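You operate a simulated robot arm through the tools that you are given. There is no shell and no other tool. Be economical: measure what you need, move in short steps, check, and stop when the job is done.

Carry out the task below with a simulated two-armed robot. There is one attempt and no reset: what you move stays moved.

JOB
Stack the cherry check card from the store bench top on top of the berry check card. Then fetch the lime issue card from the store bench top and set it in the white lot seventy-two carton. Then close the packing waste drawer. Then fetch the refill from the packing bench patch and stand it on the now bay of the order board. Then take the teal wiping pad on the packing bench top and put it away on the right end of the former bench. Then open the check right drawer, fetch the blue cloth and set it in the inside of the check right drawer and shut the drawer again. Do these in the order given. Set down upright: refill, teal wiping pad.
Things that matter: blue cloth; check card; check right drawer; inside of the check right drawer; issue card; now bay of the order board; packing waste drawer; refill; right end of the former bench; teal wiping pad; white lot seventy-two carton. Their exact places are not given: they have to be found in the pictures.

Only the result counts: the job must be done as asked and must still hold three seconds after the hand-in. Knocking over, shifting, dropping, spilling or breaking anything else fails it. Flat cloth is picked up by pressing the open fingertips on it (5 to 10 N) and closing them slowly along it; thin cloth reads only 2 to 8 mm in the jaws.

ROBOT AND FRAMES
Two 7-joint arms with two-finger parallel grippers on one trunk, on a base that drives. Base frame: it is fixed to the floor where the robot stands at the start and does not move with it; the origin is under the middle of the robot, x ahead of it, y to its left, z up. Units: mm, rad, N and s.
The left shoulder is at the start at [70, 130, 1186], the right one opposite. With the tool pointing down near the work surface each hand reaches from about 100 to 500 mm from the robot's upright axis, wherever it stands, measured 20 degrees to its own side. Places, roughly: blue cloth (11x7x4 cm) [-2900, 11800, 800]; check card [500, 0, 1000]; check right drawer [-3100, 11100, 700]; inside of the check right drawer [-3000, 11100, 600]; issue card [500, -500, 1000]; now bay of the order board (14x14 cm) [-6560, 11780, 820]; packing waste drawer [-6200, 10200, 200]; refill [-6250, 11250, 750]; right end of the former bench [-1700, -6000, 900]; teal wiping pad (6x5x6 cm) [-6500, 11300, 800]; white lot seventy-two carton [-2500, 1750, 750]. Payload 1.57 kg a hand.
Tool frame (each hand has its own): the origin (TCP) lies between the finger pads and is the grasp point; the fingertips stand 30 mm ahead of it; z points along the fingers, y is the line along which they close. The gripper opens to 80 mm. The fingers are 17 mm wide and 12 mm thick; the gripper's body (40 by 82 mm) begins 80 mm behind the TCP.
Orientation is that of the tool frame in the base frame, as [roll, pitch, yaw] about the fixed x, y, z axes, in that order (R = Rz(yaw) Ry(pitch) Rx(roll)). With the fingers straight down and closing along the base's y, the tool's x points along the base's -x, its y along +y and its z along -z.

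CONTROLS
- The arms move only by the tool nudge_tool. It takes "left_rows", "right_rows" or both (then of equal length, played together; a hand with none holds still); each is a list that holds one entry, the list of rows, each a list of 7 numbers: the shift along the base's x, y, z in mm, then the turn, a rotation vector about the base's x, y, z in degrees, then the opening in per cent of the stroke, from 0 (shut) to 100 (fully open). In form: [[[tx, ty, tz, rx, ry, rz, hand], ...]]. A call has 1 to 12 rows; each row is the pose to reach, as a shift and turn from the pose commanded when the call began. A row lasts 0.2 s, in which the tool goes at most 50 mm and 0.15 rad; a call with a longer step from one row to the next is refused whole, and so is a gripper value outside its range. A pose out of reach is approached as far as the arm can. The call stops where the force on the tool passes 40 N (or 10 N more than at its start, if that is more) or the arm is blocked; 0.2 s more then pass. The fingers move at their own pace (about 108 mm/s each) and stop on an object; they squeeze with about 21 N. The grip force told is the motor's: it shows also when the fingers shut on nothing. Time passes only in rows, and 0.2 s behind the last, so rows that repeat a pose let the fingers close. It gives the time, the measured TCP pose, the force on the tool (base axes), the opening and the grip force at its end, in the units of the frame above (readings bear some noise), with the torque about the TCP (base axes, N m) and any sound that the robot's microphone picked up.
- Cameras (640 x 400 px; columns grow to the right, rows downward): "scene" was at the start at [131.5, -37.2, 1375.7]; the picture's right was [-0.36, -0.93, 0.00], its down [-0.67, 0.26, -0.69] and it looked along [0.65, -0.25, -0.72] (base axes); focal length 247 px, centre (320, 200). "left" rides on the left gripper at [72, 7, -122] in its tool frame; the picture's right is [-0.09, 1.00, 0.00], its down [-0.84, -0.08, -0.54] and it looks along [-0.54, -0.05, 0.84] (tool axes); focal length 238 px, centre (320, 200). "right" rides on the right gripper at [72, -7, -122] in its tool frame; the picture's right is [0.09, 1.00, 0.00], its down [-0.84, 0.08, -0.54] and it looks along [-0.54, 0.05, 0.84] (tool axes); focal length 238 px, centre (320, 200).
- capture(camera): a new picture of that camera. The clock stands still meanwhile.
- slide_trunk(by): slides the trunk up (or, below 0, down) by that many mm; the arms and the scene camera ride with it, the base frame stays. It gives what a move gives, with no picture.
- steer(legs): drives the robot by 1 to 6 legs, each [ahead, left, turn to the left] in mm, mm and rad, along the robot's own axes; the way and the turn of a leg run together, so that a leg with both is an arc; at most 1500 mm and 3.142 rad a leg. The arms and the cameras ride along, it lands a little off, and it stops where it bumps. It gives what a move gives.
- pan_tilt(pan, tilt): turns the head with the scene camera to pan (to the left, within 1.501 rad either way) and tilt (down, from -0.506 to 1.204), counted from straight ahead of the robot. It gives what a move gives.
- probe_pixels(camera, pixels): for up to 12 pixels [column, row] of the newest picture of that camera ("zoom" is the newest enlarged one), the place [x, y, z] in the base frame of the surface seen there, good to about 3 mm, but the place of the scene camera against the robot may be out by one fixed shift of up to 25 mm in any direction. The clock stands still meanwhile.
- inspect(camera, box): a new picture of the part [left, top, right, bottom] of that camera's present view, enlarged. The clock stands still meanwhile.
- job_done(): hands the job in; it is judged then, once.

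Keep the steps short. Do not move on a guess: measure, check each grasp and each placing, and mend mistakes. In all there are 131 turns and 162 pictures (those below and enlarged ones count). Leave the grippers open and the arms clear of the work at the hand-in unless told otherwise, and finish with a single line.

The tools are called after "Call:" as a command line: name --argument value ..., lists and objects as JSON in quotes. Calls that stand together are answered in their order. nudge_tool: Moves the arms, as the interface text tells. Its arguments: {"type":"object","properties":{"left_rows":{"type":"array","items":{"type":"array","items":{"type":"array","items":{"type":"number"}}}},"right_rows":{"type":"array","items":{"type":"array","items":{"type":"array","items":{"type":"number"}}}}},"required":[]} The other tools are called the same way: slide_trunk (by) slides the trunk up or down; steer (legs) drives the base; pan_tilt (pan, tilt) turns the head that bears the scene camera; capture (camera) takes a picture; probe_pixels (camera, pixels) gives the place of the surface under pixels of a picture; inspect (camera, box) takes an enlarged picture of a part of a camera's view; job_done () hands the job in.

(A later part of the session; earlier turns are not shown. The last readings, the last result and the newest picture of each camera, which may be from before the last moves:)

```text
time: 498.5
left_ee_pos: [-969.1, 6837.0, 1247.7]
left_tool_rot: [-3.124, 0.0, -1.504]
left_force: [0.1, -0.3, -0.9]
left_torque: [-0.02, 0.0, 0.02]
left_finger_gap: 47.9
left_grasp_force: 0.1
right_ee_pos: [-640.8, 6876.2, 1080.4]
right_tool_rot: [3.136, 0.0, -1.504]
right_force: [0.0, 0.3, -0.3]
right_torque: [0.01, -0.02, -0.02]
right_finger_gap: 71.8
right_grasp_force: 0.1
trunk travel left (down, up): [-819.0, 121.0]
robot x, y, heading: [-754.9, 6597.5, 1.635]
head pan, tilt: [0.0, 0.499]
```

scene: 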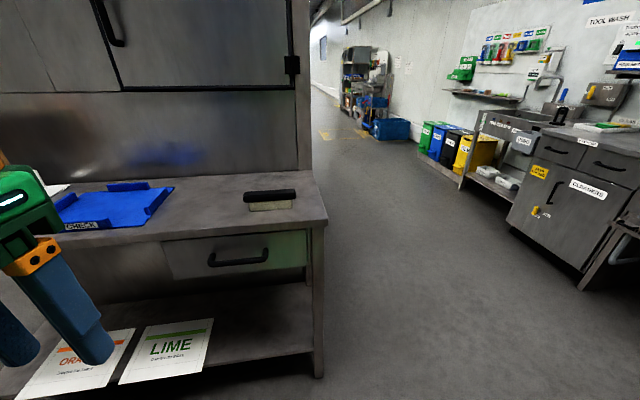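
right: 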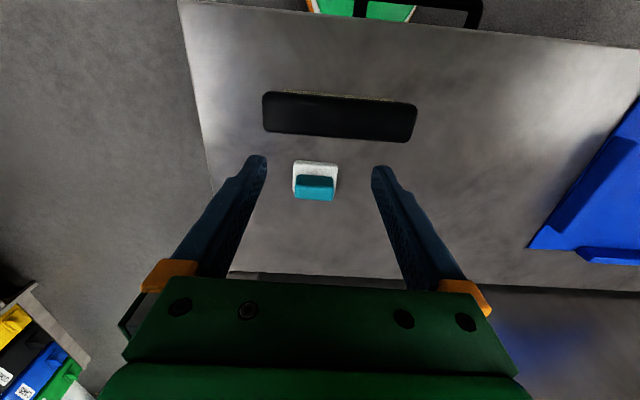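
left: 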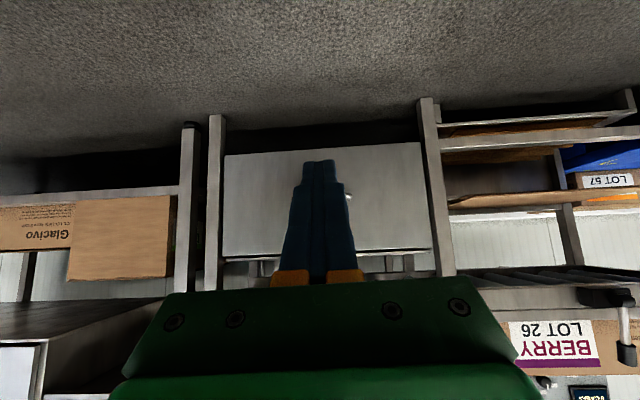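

Call:
steer --legs '[[1500, 0, 0], [1500, 0, 0], [1500, 0, 0], [1380, 0, 0], [0, 0, -1.635], [-1200, 0, 0]]'

Call:
pan_tilt --pan -1.0 --tilt 0.6

Call:
capture --camera "scene"

```text
time: 536.1
left_ee_pos: [-1887.4, 12686.1, 1247.7]
left_tool_rot: [-3.121, -0.001, -3.14]
left_force: [-0.7, 0.4, 0.4]
left_torque: [-0.02, -0.01, -0.02]
left_finger_gap: 48.1
left_grasp_force: 0.1
right_ee_pos: [-1867.9, 12354.4, 1080.6]
right_tool_rot: [3.136, 0.001, -3.14]
right_force: [0.2, -0.5, -0.2]
right_torque: [-0.02, -0.02, 0.0]
right_finger_gap: 72.0
right_grasp_force: 0.1
trunk travel left (down, up): [-819.0, 121.0]
robot x, y, heading: [-2142.1, 12488.7, -0.002]
head pan, tilt: [0.0, 0.499]
```

```text
time: 537.4
left_ee_pos: [-1888.0, 12684.7, 1247.7]
left_tool_rot: [-3.123, 0.0, -3.14]
left_force: [0.0, -0.2, -0.3]
left_torque: [-0.01, 0.02, -0.05]
left_finger_gap: 48.1
left_grasp_force: 0.0
right_ee_pos: [-1869.3, 12354.4, 1080.8]
right_tool_rot: [3.136, -0.001, -3.14]
right_force: [-0.7, 0.2, 0.6]
right_torque: [0.03, 0.0, 0.0]
right_finger_gap: 72.0
right_grasp_force: 0.0
trunk travel left (down, up): [-819.0, 121.0]
robot x, y, heading: [-2140.3, 12484.0, -0.006]
head pan, tilt: [-1.0, 0.6]
```

```text
53 pictures are left
```

scene: 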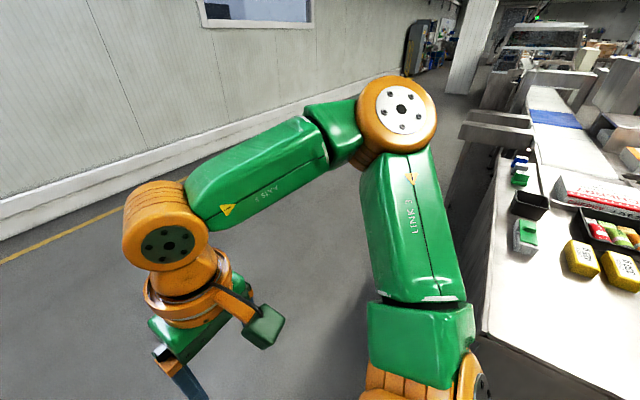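

I'll go on past the bench to its west side, facing east.

Call:
steer --legs '[[-1500, 0, 0], [-250, 0, 0], [0, -950, 0]]'

Call:
pan_tilt --pan 0 --tilt 0.7

Call:
capture --camera "scene"

```text
time: 550.9
left_ee_pos: [-3669.5, 11762.8, 1247.7]
left_tool_rot: [-3.121, 0.0, 3.125]
left_force: [0.3, 0.8, 0.2]
left_torque: [0.01, -0.02, 0.01]
left_finger_gap: 48.1
left_grasp_force: 0.1
right_ee_pos: [-3656.6, 11431.6, 1080.8]
right_tool_rot: [3.138, 0.0, 3.127]
right_force: [0.7, 0.6, -0.5]
right_torque: [0.01, -0.01, -0.02]
right_finger_gap: 72.1
right_grasp_force: 0.0
trunk travel left (down, up): [-819.0, 121.0]
robot x, y, heading: [-3925.2, 11567.5, -0.027]
head pan, tilt: [-1.0, 0.6]
```

```text
time: 552.2
left_ee_pos: [-3669.7, 11762.0, 1247.6]
left_tool_rot: [-3.123, 0.0, 3.123]
left_force: [0.6, 0.0, 0.0]
left_torque: [0.02, -0.01, 0.02]
left_finger_gap: 48.4
left_grasp_force: 0.1
right_ee_pos: [-3658.5, 11430.3, 1079.7]
right_tool_rot: [3.136, 0.0, 3.124]
right_force: [-0.1, 0.1, 0.8]
right_torque: [0.0, 0.0, 0.0]
right_finger_gap: 72.2
right_grasp_force: 0.0
trunk travel left (down, up): [-819.0, 121.0]
robot x, y, heading: [-3927.9, 11569.7, -0.028]
head pan, tilt: [0.0, 0.7]
```

```text
52 pictures are left
```

scene: 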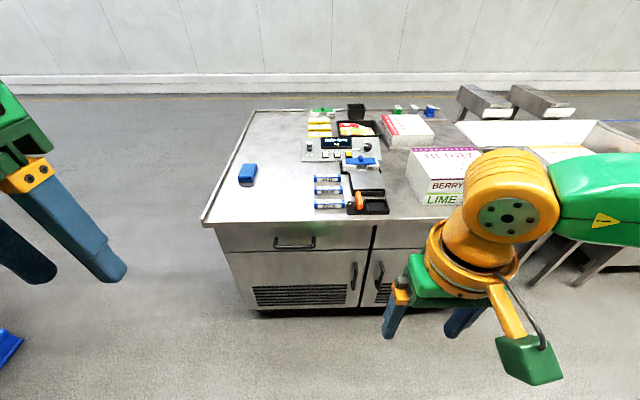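

I see the west face with drawers, and the blue cloth at (247,172). I'll enlarge and probe.

Call:
inspect --camera "scene" --box '[200, 100, 480, 320]'

Call:
probe_pixels --camera "scene" --pixels '[[247, 172], [240, 182], [257, 168], [205, 220], [300, 225], [295, 242], [290, 232], [375, 235], [250, 110], [400, 225], [247, 166], [350, 275]]'

```text
1.82 times, centred on (340, 210) of scene
```

zoom: 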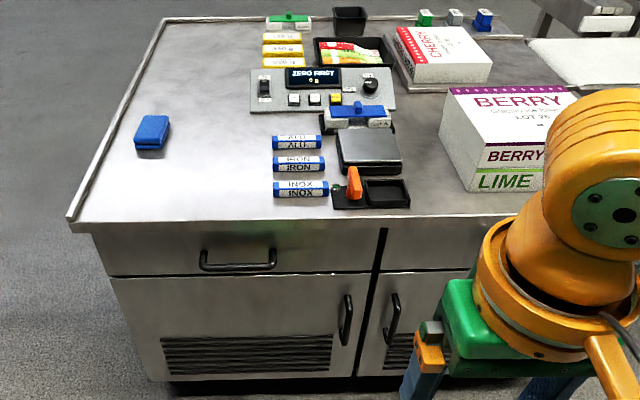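

```text
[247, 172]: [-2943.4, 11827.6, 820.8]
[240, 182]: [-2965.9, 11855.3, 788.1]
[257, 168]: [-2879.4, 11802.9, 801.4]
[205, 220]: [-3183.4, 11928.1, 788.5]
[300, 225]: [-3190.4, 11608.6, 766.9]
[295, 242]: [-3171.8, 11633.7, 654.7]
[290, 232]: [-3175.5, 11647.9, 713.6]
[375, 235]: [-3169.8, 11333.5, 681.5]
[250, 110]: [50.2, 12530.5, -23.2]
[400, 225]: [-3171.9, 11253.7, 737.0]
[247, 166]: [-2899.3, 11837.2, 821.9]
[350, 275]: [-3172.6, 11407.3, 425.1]
```

The right drawer is hidden by my hand. I'll step right so that the right hand faces it, lower the trunk and look.

Call:
steer --legs '[[200, -375, 0.028]]'

Call:
slide_trunk --by -260

Call:
nudge_tool --right_rows '[[[0, 0, 0, 0, -8, 0, 0], [0, 0, -10, 0, -16, 0, 0], [0, 0, -20, 0, -24, 0, 0], [0, 0, -30, 0, -30, 0, 0]]]'

Call:
capture --camera "right"

Call:
capture --camera "scene"

```text
time: 554.8
left_ee_pos: [-3481.3, 11395.2, 1247.9]
left_tool_rot: [-3.118, 0.0, -3.132]
left_force: [-0.1, 0.9, -0.5]
left_torque: [-0.03, -0.01, -0.02]
left_finger_gap: 48.2
left_grasp_force: 0.0
right_ee_pos: [-3459.6, 11062.7, 1081.9]
right_tool_rot: [3.137, 0.003, -3.129]
right_force: [0.4, 0.0, 0.1]
right_torque: [0.0, -0.03, -0.03]
right_finger_gap: 72.1
right_grasp_force: 0.0
trunk travel left (down, up): [-819.0, 121.0]
robot x, y, heading: [-3729.6, 11191.5, 0.004]
head pan, tilt: [0.0, 0.7]
```

```text
time: 557.4
left_ee_pos: [-3479.1, 11393.2, 988.4]
left_tool_rot: [-3.122, 0.0, -3.132]
left_force: [0.0, 0.3, -0.5]
left_torque: [0.0, -0.03, 0.03]
left_finger_gap: 47.8
left_grasp_force: 0.0
right_ee_pos: [-3457.8, 11060.9, 821.4]
right_tool_rot: [3.136, 0.001, -3.131]
right_force: [0.4, -0.6, 0.6]
right_torque: [0.0, -0.04, 0.01]
right_finger_gap: 71.9
right_grasp_force: 0.1
trunk travel left (down, up): [-559.0, 381.0]
robot x, y, heading: [-3729.9, 11189.7, 0.001]
head pan, tilt: [0.0, 0.7]
```

```text
time: 558.4
left_ee_pos: [-3478.3, 11392.0, 988.0]
left_tool_rot: [-3.122, -0.002, -3.13]
left_force: [0.0, 0.4, -0.6]
left_torque: [-0.01, 0.0, -0.03]
left_finger_gap: 48.0
left_grasp_force: 0.1
right_ee_pos: [-3415.5, 11080.6, 812.1]
right_tool_rot: [-3.14, 0.522, -3.131]
right_force: [-0.8, 0.2, 0.9]
right_torque: [0.05, 0.02, 0.0]
right_finger_gap: 0.0
right_grasp_force: 20.7
right hand out of reach, approached as far as the arm can: row 3, 4
trunk travel left (down, up): [-559.0, 381.0]
robot x, y, heading: [-3731.9, 11184.8, 0.001]
head pan, tilt: [0.0, 0.7]
```

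```text
50 pictures are left
```

right: 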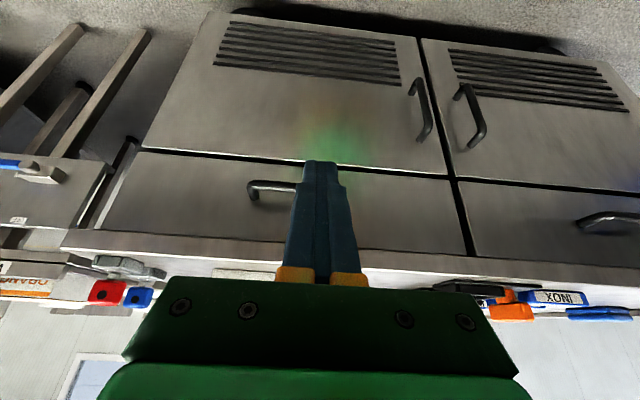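

```text
49 pictures are left
```

scene: 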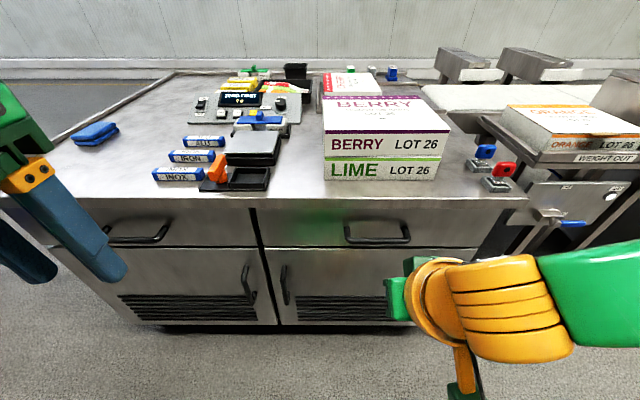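

I'll probe the right drawer's handle in both views.

Call:
probe_pixels --camera "right" --pixels '[[252, 186], [270, 184], [290, 185], [254, 198], [230, 200], [390, 200], [300, 240], [260, 168], [470, 225], [120, 235], [300, 252], [290, 240]]'

Call:
probe_pixels --camera "scene" --pixels '[[347, 236], [378, 241], [409, 238], [378, 225], [378, 205], [378, 198], [265, 235], [500, 230], [378, 245], [380, 262]]'

Call:
inspect --camera "scene" --box '[310, 190, 450, 270]'

```text
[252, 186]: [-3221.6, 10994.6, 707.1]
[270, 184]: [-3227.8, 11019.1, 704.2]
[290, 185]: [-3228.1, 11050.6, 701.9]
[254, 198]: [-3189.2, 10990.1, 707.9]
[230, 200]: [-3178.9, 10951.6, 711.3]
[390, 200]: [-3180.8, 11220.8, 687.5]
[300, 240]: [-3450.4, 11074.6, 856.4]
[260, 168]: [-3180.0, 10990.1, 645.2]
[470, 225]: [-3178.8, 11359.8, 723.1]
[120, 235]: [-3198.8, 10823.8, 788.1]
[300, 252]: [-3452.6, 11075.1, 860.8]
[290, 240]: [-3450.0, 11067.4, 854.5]
```

```text
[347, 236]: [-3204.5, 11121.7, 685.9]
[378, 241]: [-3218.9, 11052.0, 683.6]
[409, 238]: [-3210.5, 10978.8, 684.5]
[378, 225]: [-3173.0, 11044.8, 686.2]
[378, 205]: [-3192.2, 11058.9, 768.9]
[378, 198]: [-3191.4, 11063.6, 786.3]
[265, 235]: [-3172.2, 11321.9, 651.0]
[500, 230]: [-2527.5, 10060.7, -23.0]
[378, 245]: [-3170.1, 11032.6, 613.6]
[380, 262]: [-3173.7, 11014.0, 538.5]
```

```text
4.57 times, centred on (380, 230) of scene
```

zoom: 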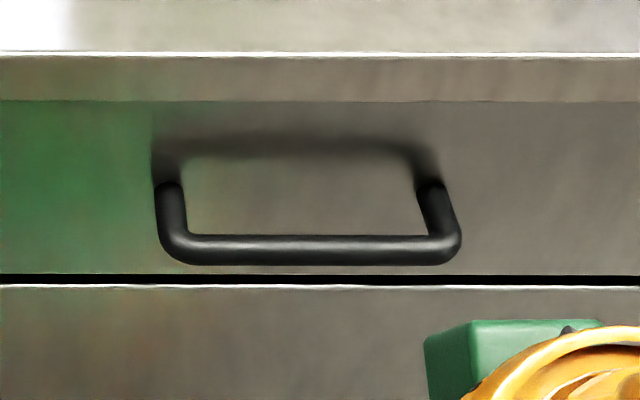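

The handle bar is at x≈-3221, z 705, y 10993–11128, with a 35 mm gap behind it and the bench lip at x -3198. I'll tilt the closed fingers to 20°, drive up, then slide them down behind the bar along their axis.

Call:
nudge_tool --right_rows '[[[0, -10, 0, 0, 5, 0, 0], [0, -20, 3, 0, 10, 0, 0]]]'

Call:
steer --legs '[[150, 0, 0]]'

Call:
capture --camera "right"

```text
time: 559.0
left_ee_pos: [-3480.1, 11392.4, 986.6]
left_tool_rot: [-3.123, 0.0, -3.132]
left_force: [-0.1, 0.4, -0.4]
left_torque: [0.0, -0.03, 0.0]
left_finger_gap: 47.7
left_grasp_force: 0.1
right_ee_pos: [-3416.5, 11062.7, 816.3]
right_tool_rot: [3.141, 0.349, -3.129]
right_force: [-0.6, 0.7, 0.8]
right_torque: [-0.03, -0.03, -0.01]
right_finger_gap: 0.1
right_grasp_force: 21.2
trunk travel left (down, up): [-559.0, 381.0]
robot x, y, heading: [-3733.9, 11192.9, -0.005]
head pan, tilt: [0.0, 0.7]
```

```text
time: 560.4
left_ee_pos: [-3329.2, 11392.8, 987.9]
left_tool_rot: [-3.122, -0.001, -3.128]
left_force: [0.5, -0.1, -0.6]
left_torque: [-0.04, -0.01, 0.03]
left_finger_gap: 48.1
left_grasp_force: 0.1
right_ee_pos: [-3266.8, 11063.8, 815.0]
right_tool_rot: [-3.141, 0.35, -3.127]
right_force: [0.5, 0.8, -0.6]
right_torque: [0.01, 0.03, -0.04]
right_finger_gap: 0.1
right_grasp_force: 21.2
trunk travel left (down, up): [-559.0, 381.0]
robot x, y, heading: [-3581.5, 11190.6, 0.004]
head pan, tilt: [0.0, 0.7]
```

```text
47 pictures are left
```

right: 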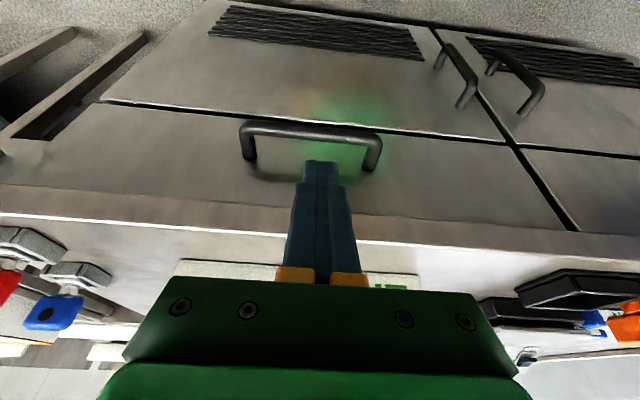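

Call:
probe_pixels --camera "right" --pixels '[[310, 127], [310, 131], [310, 135], [246, 145], [375, 150], [310, 148], [400, 180], [310, 122], [400, 225], [400, 212], [240, 225]]'

```text
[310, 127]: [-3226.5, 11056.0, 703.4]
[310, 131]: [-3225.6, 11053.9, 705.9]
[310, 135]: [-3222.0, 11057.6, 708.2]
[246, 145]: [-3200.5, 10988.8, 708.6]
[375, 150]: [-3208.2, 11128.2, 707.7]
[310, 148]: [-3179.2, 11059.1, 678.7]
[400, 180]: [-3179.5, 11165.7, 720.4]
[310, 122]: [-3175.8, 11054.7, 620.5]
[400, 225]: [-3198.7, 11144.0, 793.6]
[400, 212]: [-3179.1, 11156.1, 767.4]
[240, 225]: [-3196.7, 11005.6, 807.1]
```

The bar centre is (-3222,…,703). I'll slide the fingers down behind it in small steps.

Call:
nudge_tool --right_rows '[[[15, -2, -3, 0, 0, 0, 0], [29, -3, -5, 0, 0, 0, 0], [39, -3, -33, 0, 0, 0, 0], [49, -3, -60, 0, 0, 0, 0], [57, -3, -82, 0, 0, 0, 0], [63, -3, -99, 0, 0, 0, 0]]]'

Call:
capture --camera "right"

```text
time: 561.8
left_ee_pos: [-3337.9, 11394.3, 991.8]
left_tool_rot: [-3.119, 0.009, -3.13]
left_force: [0.3, 0.1, -0.7]
left_torque: [0.02, 0.0, -0.03]
left_finger_gap: 47.8
left_grasp_force: 0.1
right_ee_pos: [-3207.3, 11061.7, 723.5]
right_tool_rot: [3.141, 0.363, -3.127]
right_force: [-3.9, -6.6, 38.8]
right_torque: [-0.07, -0.71, -0.13]
right_finger_gap: 0.0
right_grasp_force: 20.8
trunk travel left (down, up): [-559.0, 381.0]
robot x, y, heading: [-3581.5, 11191.7, -0.0]
head pan, tilt: [0.0, 0.7]
```

```text
46 pictures are left
```

right: 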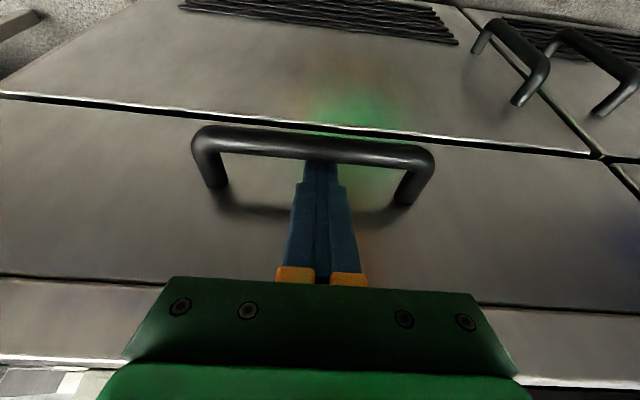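

The fingers are behind the bar and a step on the finger rests on it (39 N). I'll lift 4 mm and then draw back by driving.

Call:
nudge_tool --right_rows '[[[-2, 0, 12, 0, 0, 0, 0]]]'

Call:
steer --legs '[[-80, 0, 0]]'

Call:
capture --camera "right"

```text
time: 562.2
left_ee_pos: [-3330.0, 11395.0, 987.0]
left_tool_rot: [-3.121, -0.001, -3.127]
left_force: [0.5, -0.9, 0.1]
left_torque: [-0.01, 0.02, -0.01]
left_finger_gap: 48.0
left_grasp_force: 0.0
right_ee_pos: [-3204.7, 11060.2, 727.9]
right_tool_rot: [3.142, 0.346, -3.128]
right_force: [1.0, -0.1, 0.4]
right_torque: [0.01, 0.01, 0.02]
right_finger_gap: 0.1
right_grasp_force: 20.8
trunk travel left (down, up): [-559.0, 381.0]
robot x, y, heading: [-3583.9, 11194.9, 0.011]
head pan, tilt: [0.0, 0.7]
```

```text
time: 563.3
left_ee_pos: [-3409.5, 11394.2, 987.1]
left_tool_rot: [-3.122, 0.0, -3.126]
left_force: [0.1, 0.3, -0.2]
left_torque: [0.01, 0.0, -0.02]
left_finger_gap: 47.8
left_grasp_force: 0.0
right_ee_pos: [-3284.3, 11061.3, 730.6]
right_tool_rot: [-3.141, 0.349, -3.126]
right_force: [-0.4, -0.8, 0.4]
right_torque: [-0.01, 0.0, 0.02]
right_finger_gap: 0.1
right_grasp_force: 21.4
trunk travel left (down, up): [-559.0, 381.0]
robot x, y, heading: [-3658.8, 11194.8, 0.006]
head pan, tilt: [0.0, 0.7]
```

```text
45 pictures are left
```

right: 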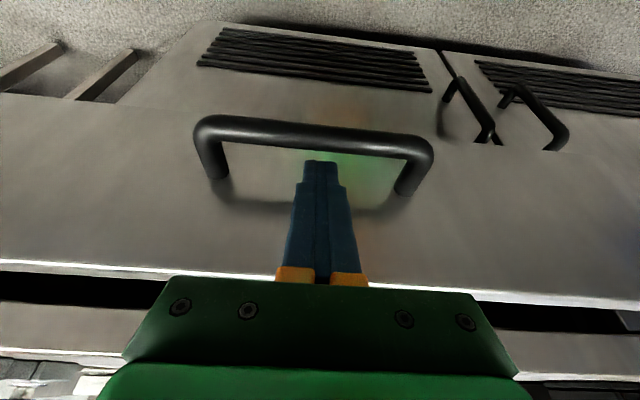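

The drawer is coming out (a dark gap behind its front). I'll continue back 220 mm.

Call:
steer --legs '[[-220, 0, 0]]'

Call:
capture --camera "scene"

Call:
capture --camera "right"

```text
time: 565.0
left_ee_pos: [-3630.9, 11392.3, 987.3]
left_tool_rot: [-3.123, 0.0, -3.125]
left_force: [0.9, 0.5, 0.5]
left_torque: [-0.02, 0.0, -0.04]
left_finger_gap: 47.9
left_grasp_force: 0.1
right_ee_pos: [-3503.9, 11059.6, 728.9]
right_tool_rot: [-3.142, 0.348, -3.126]
right_force: [0.6, 0.2, 0.2]
right_torque: [-0.02, -0.04, 0.02]
right_finger_gap: 0.1
right_grasp_force: 21.4
trunk travel left (down, up): [-559.0, 381.0]
robot x, y, heading: [-3878.4, 11188.5, 0.01]
head pan, tilt: [0.0, 0.7]
```

```text
44 pictures are left
```

scene: 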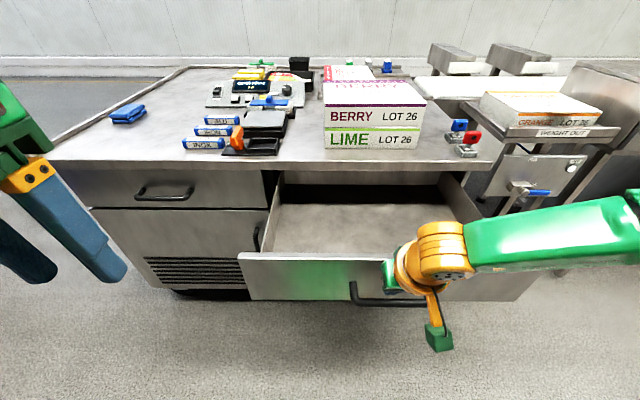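

```text
43 pictures are left
```

right: 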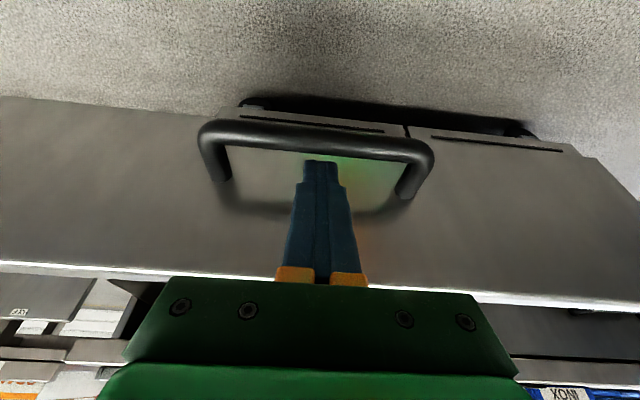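

The drawer is open about 290 mm. I'll withdraw the fingers up along their axis and stand the hand upright, then probe the drawer.

Call:
nudge_tool --right_rows '[[[-10, 0, 28, 0, 0, 0, 0], [-22, 0, 60, 0, 0, 0, 0], [-34, 0, 94, 0, 0, 0, 0], [-44, 0, 130, 0, 6, 0, 50], [-54, 0, 170, 0, 13, 0, 100], [-64, 0, 200, 0, 20, 0, 100]]]'

Call:
capture --camera "scene"

Call:
probe_pixels --camera "scene" --pixels '[[330, 270], [330, 250], [330, 225], [250, 255], [500, 280], [280, 225], [340, 190], [128, 113], [115, 118], [143, 108], [65, 160], [125, 122]]'

```text
time: 566.4
left_ee_pos: [-3629.7, 11392.4, 987.9]
left_tool_rot: [-3.122, -0.002, -3.126]
left_force: [1.1, 1.4, -0.5]
left_torque: [-0.01, 0.02, 0.0]
left_finger_gap: 48.4
left_grasp_force: 0.1
right_ee_pos: [-3568.6, 11060.3, 928.8]
right_tool_rot: [3.132, -0.004, -3.127]
right_force: [-0.5, -0.5, 0.3]
right_torque: [-0.05, 0.0, 0.02]
right_finger_gap: 79.9
right_grasp_force: 0.1
trunk travel left (down, up): [-559.0, 381.0]
robot x, y, heading: [-3877.9, 11187.7, 0.005]
head pan, tilt: [0.0, 0.7]
```

```text
42 pictures are left
```

scene: 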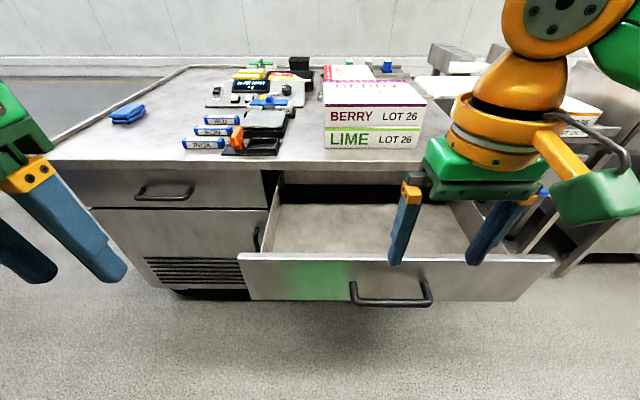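

```text
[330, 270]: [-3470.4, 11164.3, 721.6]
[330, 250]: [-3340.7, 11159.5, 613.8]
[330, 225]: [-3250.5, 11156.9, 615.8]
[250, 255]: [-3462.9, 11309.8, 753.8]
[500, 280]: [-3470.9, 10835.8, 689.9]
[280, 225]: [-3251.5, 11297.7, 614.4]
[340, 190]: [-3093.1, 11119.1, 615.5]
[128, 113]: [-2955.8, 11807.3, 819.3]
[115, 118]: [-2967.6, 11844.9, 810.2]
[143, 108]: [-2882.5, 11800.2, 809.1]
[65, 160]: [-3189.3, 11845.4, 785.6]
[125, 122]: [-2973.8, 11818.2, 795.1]
```

The drawer floor is at z≈637, y 10820–11310, front at x≈-3465. Now the cloth at (-2925,11822): trunk up 140, go north along the bench, then close in turned right for the left arm.

Call:
slide_trunk --by 140

Call:
steer --legs '[[0, 560, 0], [510, 0, 0], [0, 0, -0.85]]'

Call:
capture --camera "left"

```text
time: 568.0
left_ee_pos: [-3629.9, 11391.5, 1127.2]
left_tool_rot: [-3.122, -0.002, -3.127]
left_force: [-0.5, 0.3, 0.3]
left_torque: [0.02, 0.02, -0.03]
left_finger_gap: 47.9
left_grasp_force: 0.0
right_ee_pos: [-3569.8, 11059.7, 1067.1]
right_tool_rot: [3.134, 0.001, -3.127]
right_force: [-1.0, -0.6, 0.5]
right_torque: [-0.02, 0.02, -0.02]
right_finger_gap: 79.9
right_grasp_force: 0.1
trunk travel left (down, up): [-699.0, 241.0]
robot x, y, heading: [-3882.3, 11188.5, 0.009]
head pan, tilt: [0.0, 0.7]
```

```text
time: 573.8
left_ee_pos: [-3134.1, 11945.3, 1126.0]
left_tool_rot: [-3.124, -0.001, -3.133]
left_force: [0.0, 0.1, 0.1]
left_torque: [0.01, 0.03, -0.01]
left_finger_gap: 48.0
left_grasp_force: 0.1
right_ee_pos: [-3075.2, 11612.2, 1067.1]
right_tool_rot: [3.134, -0.002, -3.134]
right_force: [-0.5, 0.8, -0.1]
right_torque: [-0.02, 0.04, -0.03]
right_finger_gap: 80.3
right_grasp_force: 0.0
trunk travel left (down, up): [-699.0, 241.0]
robot x, y, heading: [-3389.5, 11745.5, 0.001]
head pan, tilt: [0.0, 0.7]
stopped in leg 2: the robot was blocked; the commanded pose is now the measured one
```

```text
41 pictures are left
```

left: 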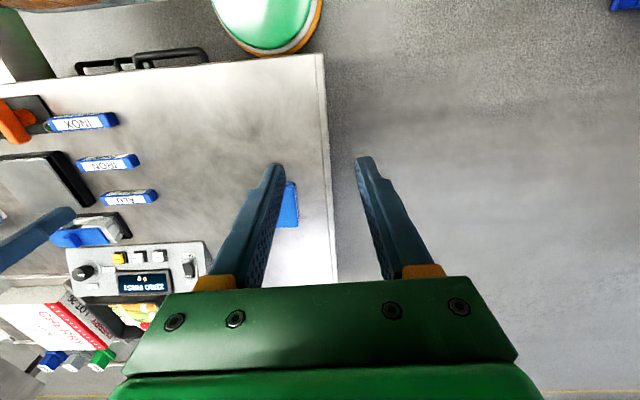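

It was blocked by the cabinet at x=-3389. I'll back 8 mm and turn right, which brings the left shoulder forward.

Call:
steer --legs '[[-8, 0, 0], [0, 0, -0.85]]'

Call:
nudge_tool --left_rows '[[[10, 15, -10, 0, 0, 6, 100], [20, 30, -20, 0, 0, 12, 100], [30, 45, -30, 0, 0, 18, 100], [40, 60, -40, 0, 0, 24, 100], [50, 75, -50, 0, 0, 30, 100], [60, 90, -60, 0, 0, 36, 100], [70, 105, -70, 0, 0, 42, 100], [80, 120, -80, 0, 0, 48, 100]]]'

Call:
capture --camera "left"

```text
time: 576.7
left_ee_pos: [-3079.7, 11683.6, 1127.5]
left_tool_rot: [-3.122, 0.0, 2.291]
left_force: [0.0, -0.2, -0.4]
left_torque: [0.02, 0.0, -0.05]
left_finger_gap: 48.2
left_grasp_force: 0.0
right_ee_pos: [-3293.0, 11423.4, 1067.6]
right_tool_rot: [3.135, -0.001, 2.288]
right_force: [0.1, 0.1, 0.2]
right_torque: [0.02, -0.03, -0.01]
right_finger_gap: 80.0
right_grasp_force: 0.0
trunk travel left (down, up): [-699.0, 241.0]
robot x, y, heading: [-3396.4, 11741.0, -0.862]
head pan, tilt: [0.0, 0.7]
```

```text
time: 578.5
left_ee_pos: [-2979.7, 11746.7, 1030.8]
left_tool_rot: [-3.124, 0.001, 3.13]
left_force: [0.7, 0.1, -0.6]
left_torque: [0.0, 0.04, 0.02]
left_finger_gap: 80.3
left_grasp_force: 0.1
left hand out of reach, approached as far as the arm can: row 1, 2, 3, 4, 5, 6, 7, 8
right_ee_pos: [-3293.1, 11422.9, 1067.7]
right_tool_rot: [3.134, 0.0, 2.288]
right_force: [-0.1, 0.2, -0.4]
right_torque: [0.0, 0.03, 0.02]
right_finger_gap: 80.2
right_grasp_force: 0.0
trunk travel left (down, up): [-699.0, 241.0]
robot x, y, heading: [-3398.3, 11742.9, -0.861]
head pan, tilt: [0.0, 0.7]
```

```text
40 pictures are left
```

left: 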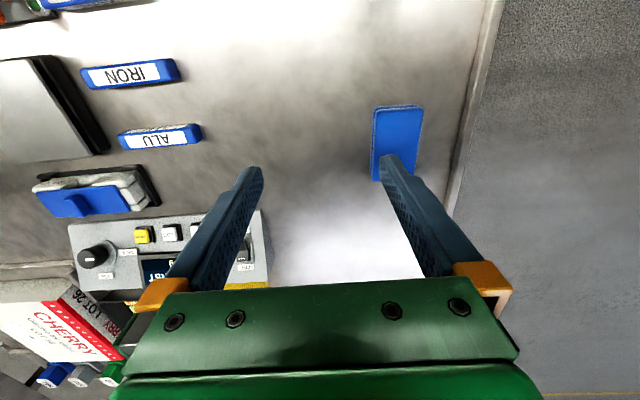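

The cloth is at (395,140) in the left view. I'll probe it.

Call:
probe_pixels --camera "left" --pixels '[[378, 108], [421, 108], [376, 175], [398, 110], [398, 130], [380, 140], [418, 140], [416, 165], [372, 140], [426, 140]]'

Call:
inspect --camera "left" --box '[350, 80, 450, 200]'

```text
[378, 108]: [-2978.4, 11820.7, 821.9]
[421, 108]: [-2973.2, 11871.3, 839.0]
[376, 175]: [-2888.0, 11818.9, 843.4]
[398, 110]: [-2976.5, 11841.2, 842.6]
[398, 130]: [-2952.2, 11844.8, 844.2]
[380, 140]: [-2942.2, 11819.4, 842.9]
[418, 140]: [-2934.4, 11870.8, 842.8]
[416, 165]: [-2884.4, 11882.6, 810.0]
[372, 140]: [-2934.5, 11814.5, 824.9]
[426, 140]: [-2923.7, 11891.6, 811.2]
```

```text
3.33 times, centred on (400, 140) of left
```

zoom: 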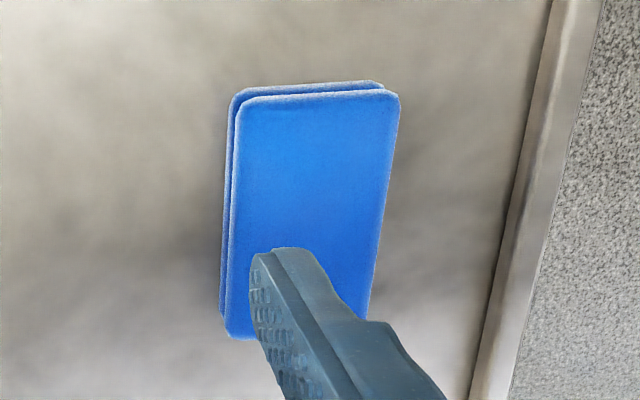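

The cloth: x -2978…-2870, y 11815–11875, top z 843, aligned with x. I'll move above (-2935,11845) with the jaws fully open and check.

Call:
nudge_tool --left_rows '[[[10, 25, -25, 0, 0, 0.6, 100], [20, 50, -50, 0, 0, 0.6, 100], [30, 75, -75, 0, 0, 0.6, 100], [45, 98, -100, 0, 0, 0.6, 100], [45, 98, -110, 0, 0, 0.6, 100]]]'

Call:
capture --camera "left"

```text
time: 579.7
left_ee_pos: [-2929.8, 11826.6, 917.6]
left_tool_rot: [-3.095, -0.022, 3.127]
left_force: [0.1, -0.9, 0.3]
left_torque: [0.03, 0.0, 0.01]
left_finger_gap: 80.0
left_grasp_force: 0.1
left hand out of reach, approached as far as the arm can: row 1, 2, 3, 4, 5
right_ee_pos: [-3295.1, 11422.7, 1068.2]
right_tool_rot: [3.133, 0.001, 2.288]
right_force: [-0.2, 0.0, 0.0]
right_torque: [0.02, 0.0, 0.0]
right_finger_gap: 80.0
right_grasp_force: 0.0
trunk travel left (down, up): [-699.0, 241.0]
robot x, y, heading: [-3396.1, 11744.1, -0.861]
head pan, tilt: [0.0, 0.7]
```

```text
38 pictures are left
```

left: 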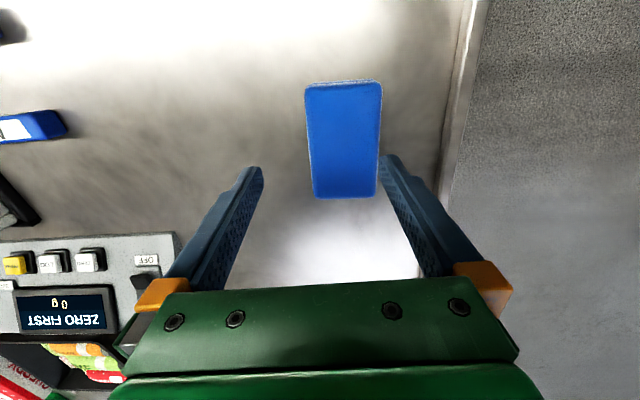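

Near the limit, 18 mm short in y. I'll shift the base by +24 mm in y, then level the hand and centre it.

Call:
steer --legs '[[-12, 22, 0]]'

Call:
nudge_tool --left_rows '[[[-3, -2, -5, 1.3, -0.6, 0.4, 100], [-6, -4, -10, 2.6, -1.3, 0.8, 100]]]'

Call:
capture --camera "left"

```text
time: 580.5
left_ee_pos: [-2921.7, 11845.6, 917.4]
left_tool_rot: [-3.097, -0.022, 3.129]
left_force: [0.0, -0.7, -0.2]
left_torque: [0.03, -0.02, 0.0]
left_finger_gap: 79.9
left_grasp_force: 0.1
right_ee_pos: [-3286.7, 11443.4, 1067.6]
right_tool_rot: [3.131, -0.003, 2.29]
right_force: [-0.1, -0.2, 0.4]
right_torque: [0.03, 0.0, -0.01]
right_finger_gap: 79.9
right_grasp_force: 0.0
trunk travel left (down, up): [-699.0, 241.0]
robot x, y, heading: [-3389.7, 11766.0, -0.862]
head pan, tilt: [0.0, 0.7]
```

```text
time: 581.1
left_ee_pos: [-2927.4, 11843.4, 908.2]
left_tool_rot: [3.141, 0.002, -3.14]
left_force: [0.4, 1.3, -0.1]
left_torque: [-0.01, 0.01, -0.01]
left_finger_gap: 79.9
left_grasp_force: 0.1
right_ee_pos: [-3284.7, 11446.7, 1067.5]
right_tool_rot: [3.133, 0.001, 2.289]
right_force: [0.0, -0.1, -0.4]
right_torque: [-0.02, 0.0, 0.0]
right_finger_gap: 80.0
right_grasp_force: 0.1
trunk travel left (down, up): [-699.0, 241.0]
robot x, y, heading: [-3386.3, 11772.1, -0.857]
head pan, tilt: [0.0, 0.7]
```

```text
37 pictures are left
```

left: 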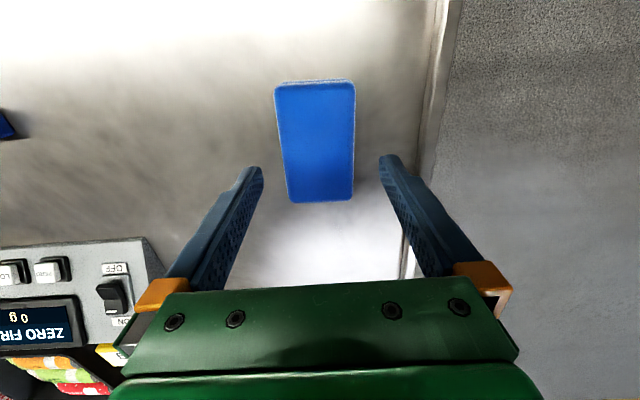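

Call:
probe_pixels --camera "left" --pixels '[[280, 95], [352, 95], [283, 140], [353, 140], [290, 190], [350, 190], [318, 198], [318, 90]]'

```text
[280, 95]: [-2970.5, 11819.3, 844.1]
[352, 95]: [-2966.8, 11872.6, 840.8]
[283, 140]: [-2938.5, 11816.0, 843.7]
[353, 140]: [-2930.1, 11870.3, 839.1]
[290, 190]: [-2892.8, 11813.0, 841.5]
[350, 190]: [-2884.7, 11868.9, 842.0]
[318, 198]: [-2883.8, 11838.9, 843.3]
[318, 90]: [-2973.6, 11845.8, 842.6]
```

Cloth centre (-2928,11843), turned about -4.7°. I'll align, lower to z≈846 and close on its sides.

Call:
nudge_tool --left_rows '[[[0, 0, -20, 0, 0, -4.7, 100], [0, 0, -40, 0, 0, -4.7, 100], [0, 0, -54, 0, 0, -4.7, 100], [0, 0, -62, 0, 0, -4.7, 100], [0, 0, -62, 0, 0, -4.7, 80], [0, 0, -62, 0, 0, -4.7, 60], [0, 0, -62, 0, 0, -4.7, 40], [0, 0, -62, 0, 0, -4.7, 20], [0, 0, -62, 0, 0, -4.7, 20]]]'

Call:
capture --camera "left"

```text
time: 583.1
left_ee_pos: [-2926.1, 11844.0, 845.5]
left_tool_rot: [-3.14, -0.001, 3.061]
left_force: [-0.2, -0.9, 0.1]
left_torque: [0.03, -0.02, -0.01]
left_finger_gap: 61.5
left_grasp_force: 20.8
right_ee_pos: [-3285.5, 11445.9, 1067.2]
right_tool_rot: [3.134, -0.001, 2.289]
right_force: [-0.3, 0.5, 1.3]
right_torque: [0.0, -0.01, -0.01]
right_finger_gap: 79.9
right_grasp_force: 0.1
trunk travel left (down, up): [-699.0, 241.0]
robot x, y, heading: [-3387.4, 11770.0, -0.86]
head pan, tilt: [0.0, 0.7]
```

```text
36 pictures are left
```

left: 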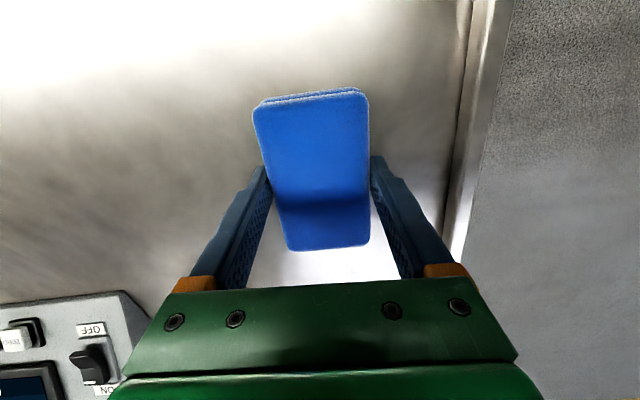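

Gripped at 61.5 mm, 21 N. I'll lift slowly.

Call:
nudge_tool --left_rows '[[[0, 0, 4, 0, 0, 0, 0], [0, 0, 10, 0, 0, 0, 0], [0, 0, 20, 0, 0, 0, 0], [-5, 0, 40, 0, 0, 0, 0], [-15, 0, 70, 0, 0, 0, 0], [-30, -10, 100, 0, 0, 0, 0], [-60, -20, 120, 0, 0, 0, 0]]]'

Call:
capture --camera "left"

```text
time: 584.8
left_ee_pos: [-2987.6, 11824.2, 966.8]
left_tool_rot: [-3.141, 0.001, 3.062]
left_force: [-0.4, 0.5, -0.1]
left_torque: [0.02, -0.02, -0.04]
left_finger_gap: 61.4
left_grasp_force: 20.2
right_ee_pos: [-3286.7, 11445.3, 1069.0]
right_tool_rot: [3.132, 0.0, 2.29]
right_force: [-0.1, 0.5, 0.1]
right_torque: [0.04, 0.0, -0.01]
right_finger_gap: 80.0
right_grasp_force: 0.1
trunk travel left (down, up): [-699.0, 241.0]
robot x, y, heading: [-3388.6, 11766.9, -0.852]
head pan, tilt: [0.0, 0.7]
```

```text
35 pictures are left
```

left: 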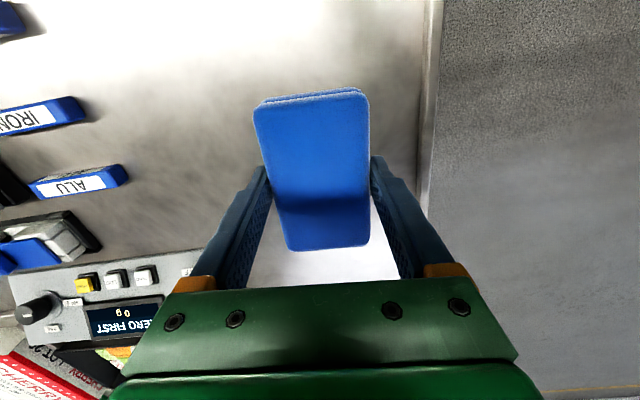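

The cloth is held. I'll turn back, back off, go south in front of the open drawer, with the trunk 80 mm lower.

Call:
steer --legs '[[0, 0, 0.852], [-490, 0, 0], [0, -835, 0], [140, 0, 0]]'

Call:
slide_trunk --by -80

Call:
capture --camera "left"

Call:
capture --camera "scene"

```text
time: 594.8
left_ee_pos: [-3523.4, 11283.5, 966.5]
left_tool_rot: [-3.138, -0.002, -2.383]
left_force: [-1.2, 0.3, 0.2]
left_torque: [0.01, -0.05, 0.04]
left_finger_gap: 61.4
left_grasp_force: 21.3
right_ee_pos: [-3442.5, 10807.8, 1067.7]
right_tool_rot: [3.134, 0.0, 3.129]
right_force: [-0.3, -0.3, -0.7]
right_torque: [0.01, 0.0, -0.02]
right_finger_gap: 80.0
right_grasp_force: 0.0
trunk travel left (down, up): [-699.0, 241.0]
robot x, y, heading: [-3749.0, 10946.0, -0.024]
head pan, tilt: [0.0, 0.7]
```

```text
time: 595.9
left_ee_pos: [-3523.0, 11283.9, 885.2]
left_tool_rot: [-3.14, -0.002, -2.385]
left_force: [0.2, 0.0, -1.1]
left_torque: [0.01, 0.0, 0.02]
left_finger_gap: 61.3
left_grasp_force: 21.1
right_ee_pos: [-3441.7, 10808.3, 987.3]
right_tool_rot: [3.134, -0.001, 3.128]
right_force: [0.2, -0.4, 0.0]
right_torque: [-0.02, -0.02, 0.03]
right_finger_gap: 80.0
right_grasp_force: 0.1
trunk travel left (down, up): [-619.0, 321.0]
robot x, y, heading: [-3752.4, 10946.8, -0.024]
head pan, tilt: [0.0, 0.7]
```

```text
34 pictures are left
```

left: 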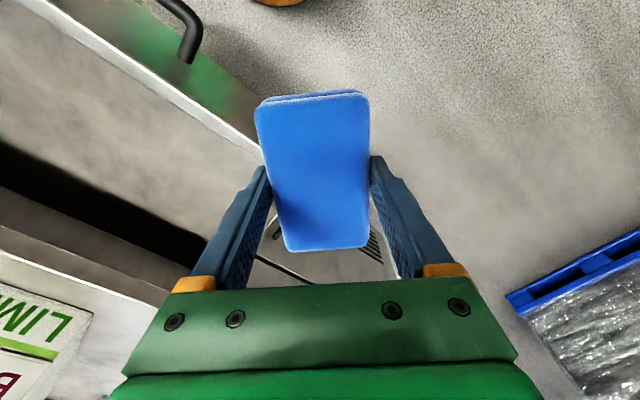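

```text
33 pictures are left
```

scene: 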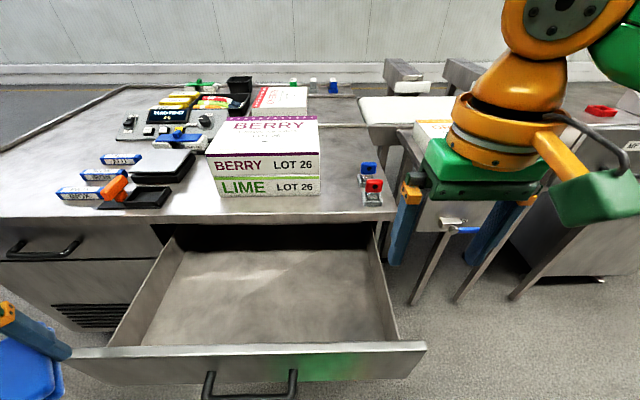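

I'll swing the cloth over the drawer to about (-3335,11090), turned parallel.

Call:
nudge_tool --left_rows '[[[20, -25, 0, 0, 0, -5.5, 0], [42, -50, 0, 0, 0, -11, 0], [64, -75, 0, 0, 0, -16.5, 0], [88, -100, 0, 0, 0, -22, 0], [112, -125, 0, 0, 0, -27.5, 0], [138, -150, 0, 0, 0, -33, 0], [164, -172, 0, 0, 0, -38.5, 0], [188, -192, 0, 0, 0, -43.3, 0]]]'

Call:
capture --camera "left"

Call:
capture --camera "scene"

```text
time: 597.7
left_ee_pos: [-3339.3, 11098.4, 883.6]
left_tool_rot: [3.139, -0.002, -3.14]
left_force: [0.0, 0.4, -0.7]
left_torque: [-0.02, 0.01, 0.0]
left_finger_gap: 61.3
left_grasp_force: 20.5
left hand out of reach, approached as far as the arm can: row 8
right_ee_pos: [-3441.2, 10808.7, 988.3]
right_tool_rot: [3.134, -0.002, 3.129]
right_force: [-0.3, 0.4, -0.8]
right_torque: [-0.01, 0.01, 0.02]
right_finger_gap: 79.7
right_grasp_force: 0.1
trunk travel left (down, up): [-619.0, 321.0]
robot x, y, heading: [-3749.9, 10945.7, -0.02]
head pan, tilt: [0.0, 0.7]
```

```text
32 pictures are left
```

left: 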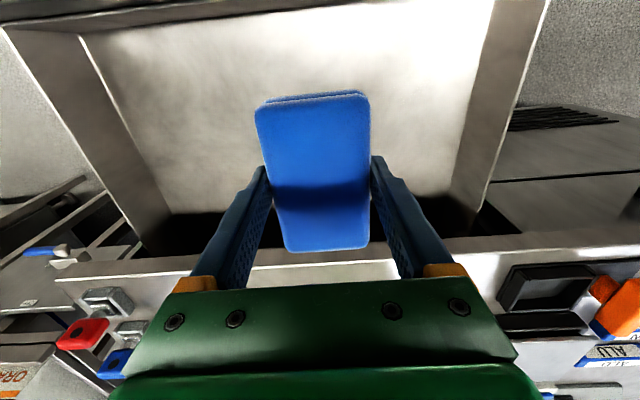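

```text
31 pictures are left
```

scene: 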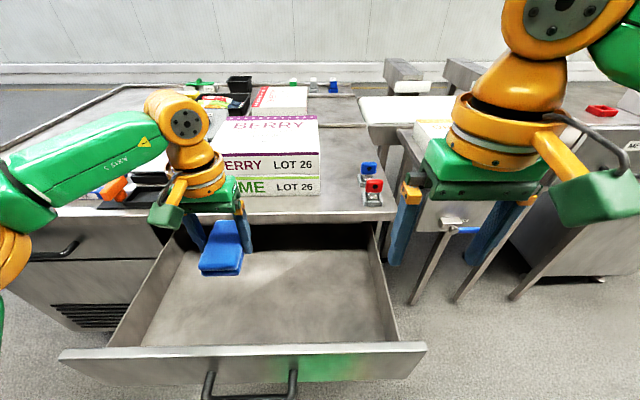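

Call:
probe_pixels --camera "left" --pixels '[[230, 100], [420, 100], [320, 40], [220, 180], [60, 20], [420, 10]]'

Call:
nudge_tool --left_rows '[[[-8, 0, -40, 0, 0, 0, 0], [-12, 0, -80, 0, 0, 0, 0], [-15, 0, -120, 0, 0, 0, 0], [-15, 0, -155, 0, 0, 0, 0], [-15, 0, -185, 0, 0, 0, 0], [-15, 0, -200, 0, 0, 0, 0]]]'

Call:
capture --camera "left"

```text
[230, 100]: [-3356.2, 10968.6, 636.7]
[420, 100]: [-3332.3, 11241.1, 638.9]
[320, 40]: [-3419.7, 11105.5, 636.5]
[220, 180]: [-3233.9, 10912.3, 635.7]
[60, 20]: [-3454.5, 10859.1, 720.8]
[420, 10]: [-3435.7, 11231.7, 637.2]
```

```text
time: 599.1
left_ee_pos: [-3378.3, 11117.0, 708.0]
left_tool_rot: [-3.141, 0.001, -3.14]
left_force: [-1.0, -0.3, -0.5]
left_torque: [-0.01, -0.02, 0.01]
left_finger_gap: 61.4
left_grasp_force: 20.8
left hand out of reach, approached as far as the arm can: row 4, 5, 6
right_ee_pos: [-3440.6, 10808.3, 988.6]
right_tool_rot: [3.135, 0.0, 3.128]
right_force: [1.2, -0.4, -0.4]
right_torque: [0.0, 0.01, -0.03]
right_finger_gap: 79.9
right_grasp_force: 0.1
trunk travel left (down, up): [-619.0, 321.0]
robot x, y, heading: [-3751.8, 10945.5, -0.03]
head pan, tilt: [0.0, 0.7]
```

```text
30 pictures are left
```

left: 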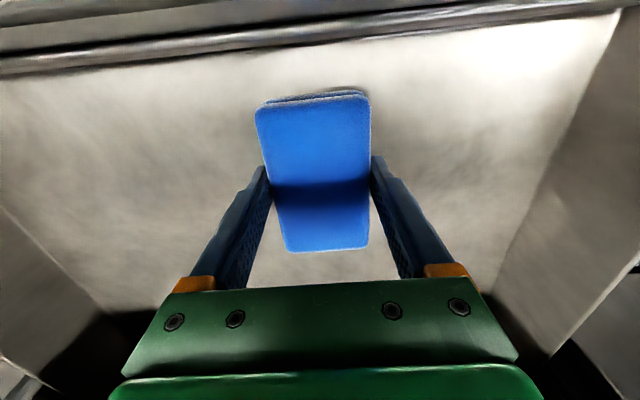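

Reach ends at z=708, so I'll lower the trunk by 33 mm to bring the cloth to the drawer floor (637).

Call:
slide_trunk --by -33

```text
time: 599.9
left_ee_pos: [-3377.8, 11117.0, 676.1]
left_tool_rot: [-3.141, 0.0, -3.14]
left_force: [0.1, 0.4, -1.2]
left_torque: [0.02, 0.0, 0.01]
left_finger_gap: 61.2
left_grasp_force: 21.3
right_ee_pos: [-3442.2, 10808.3, 955.1]
right_tool_rot: [3.134, -0.002, 3.126]
right_force: [0.1, -0.2, 0.5]
right_torque: [-0.01, -0.01, -0.02]
right_finger_gap: 80.0
right_grasp_force: 0.1
trunk travel left (down, up): [-586.0, 354.0]
robot x, y, heading: [-3751.4, 10946.1, -0.025]
head pan, tilt: [0.0, 0.7]
5 turns are left
```

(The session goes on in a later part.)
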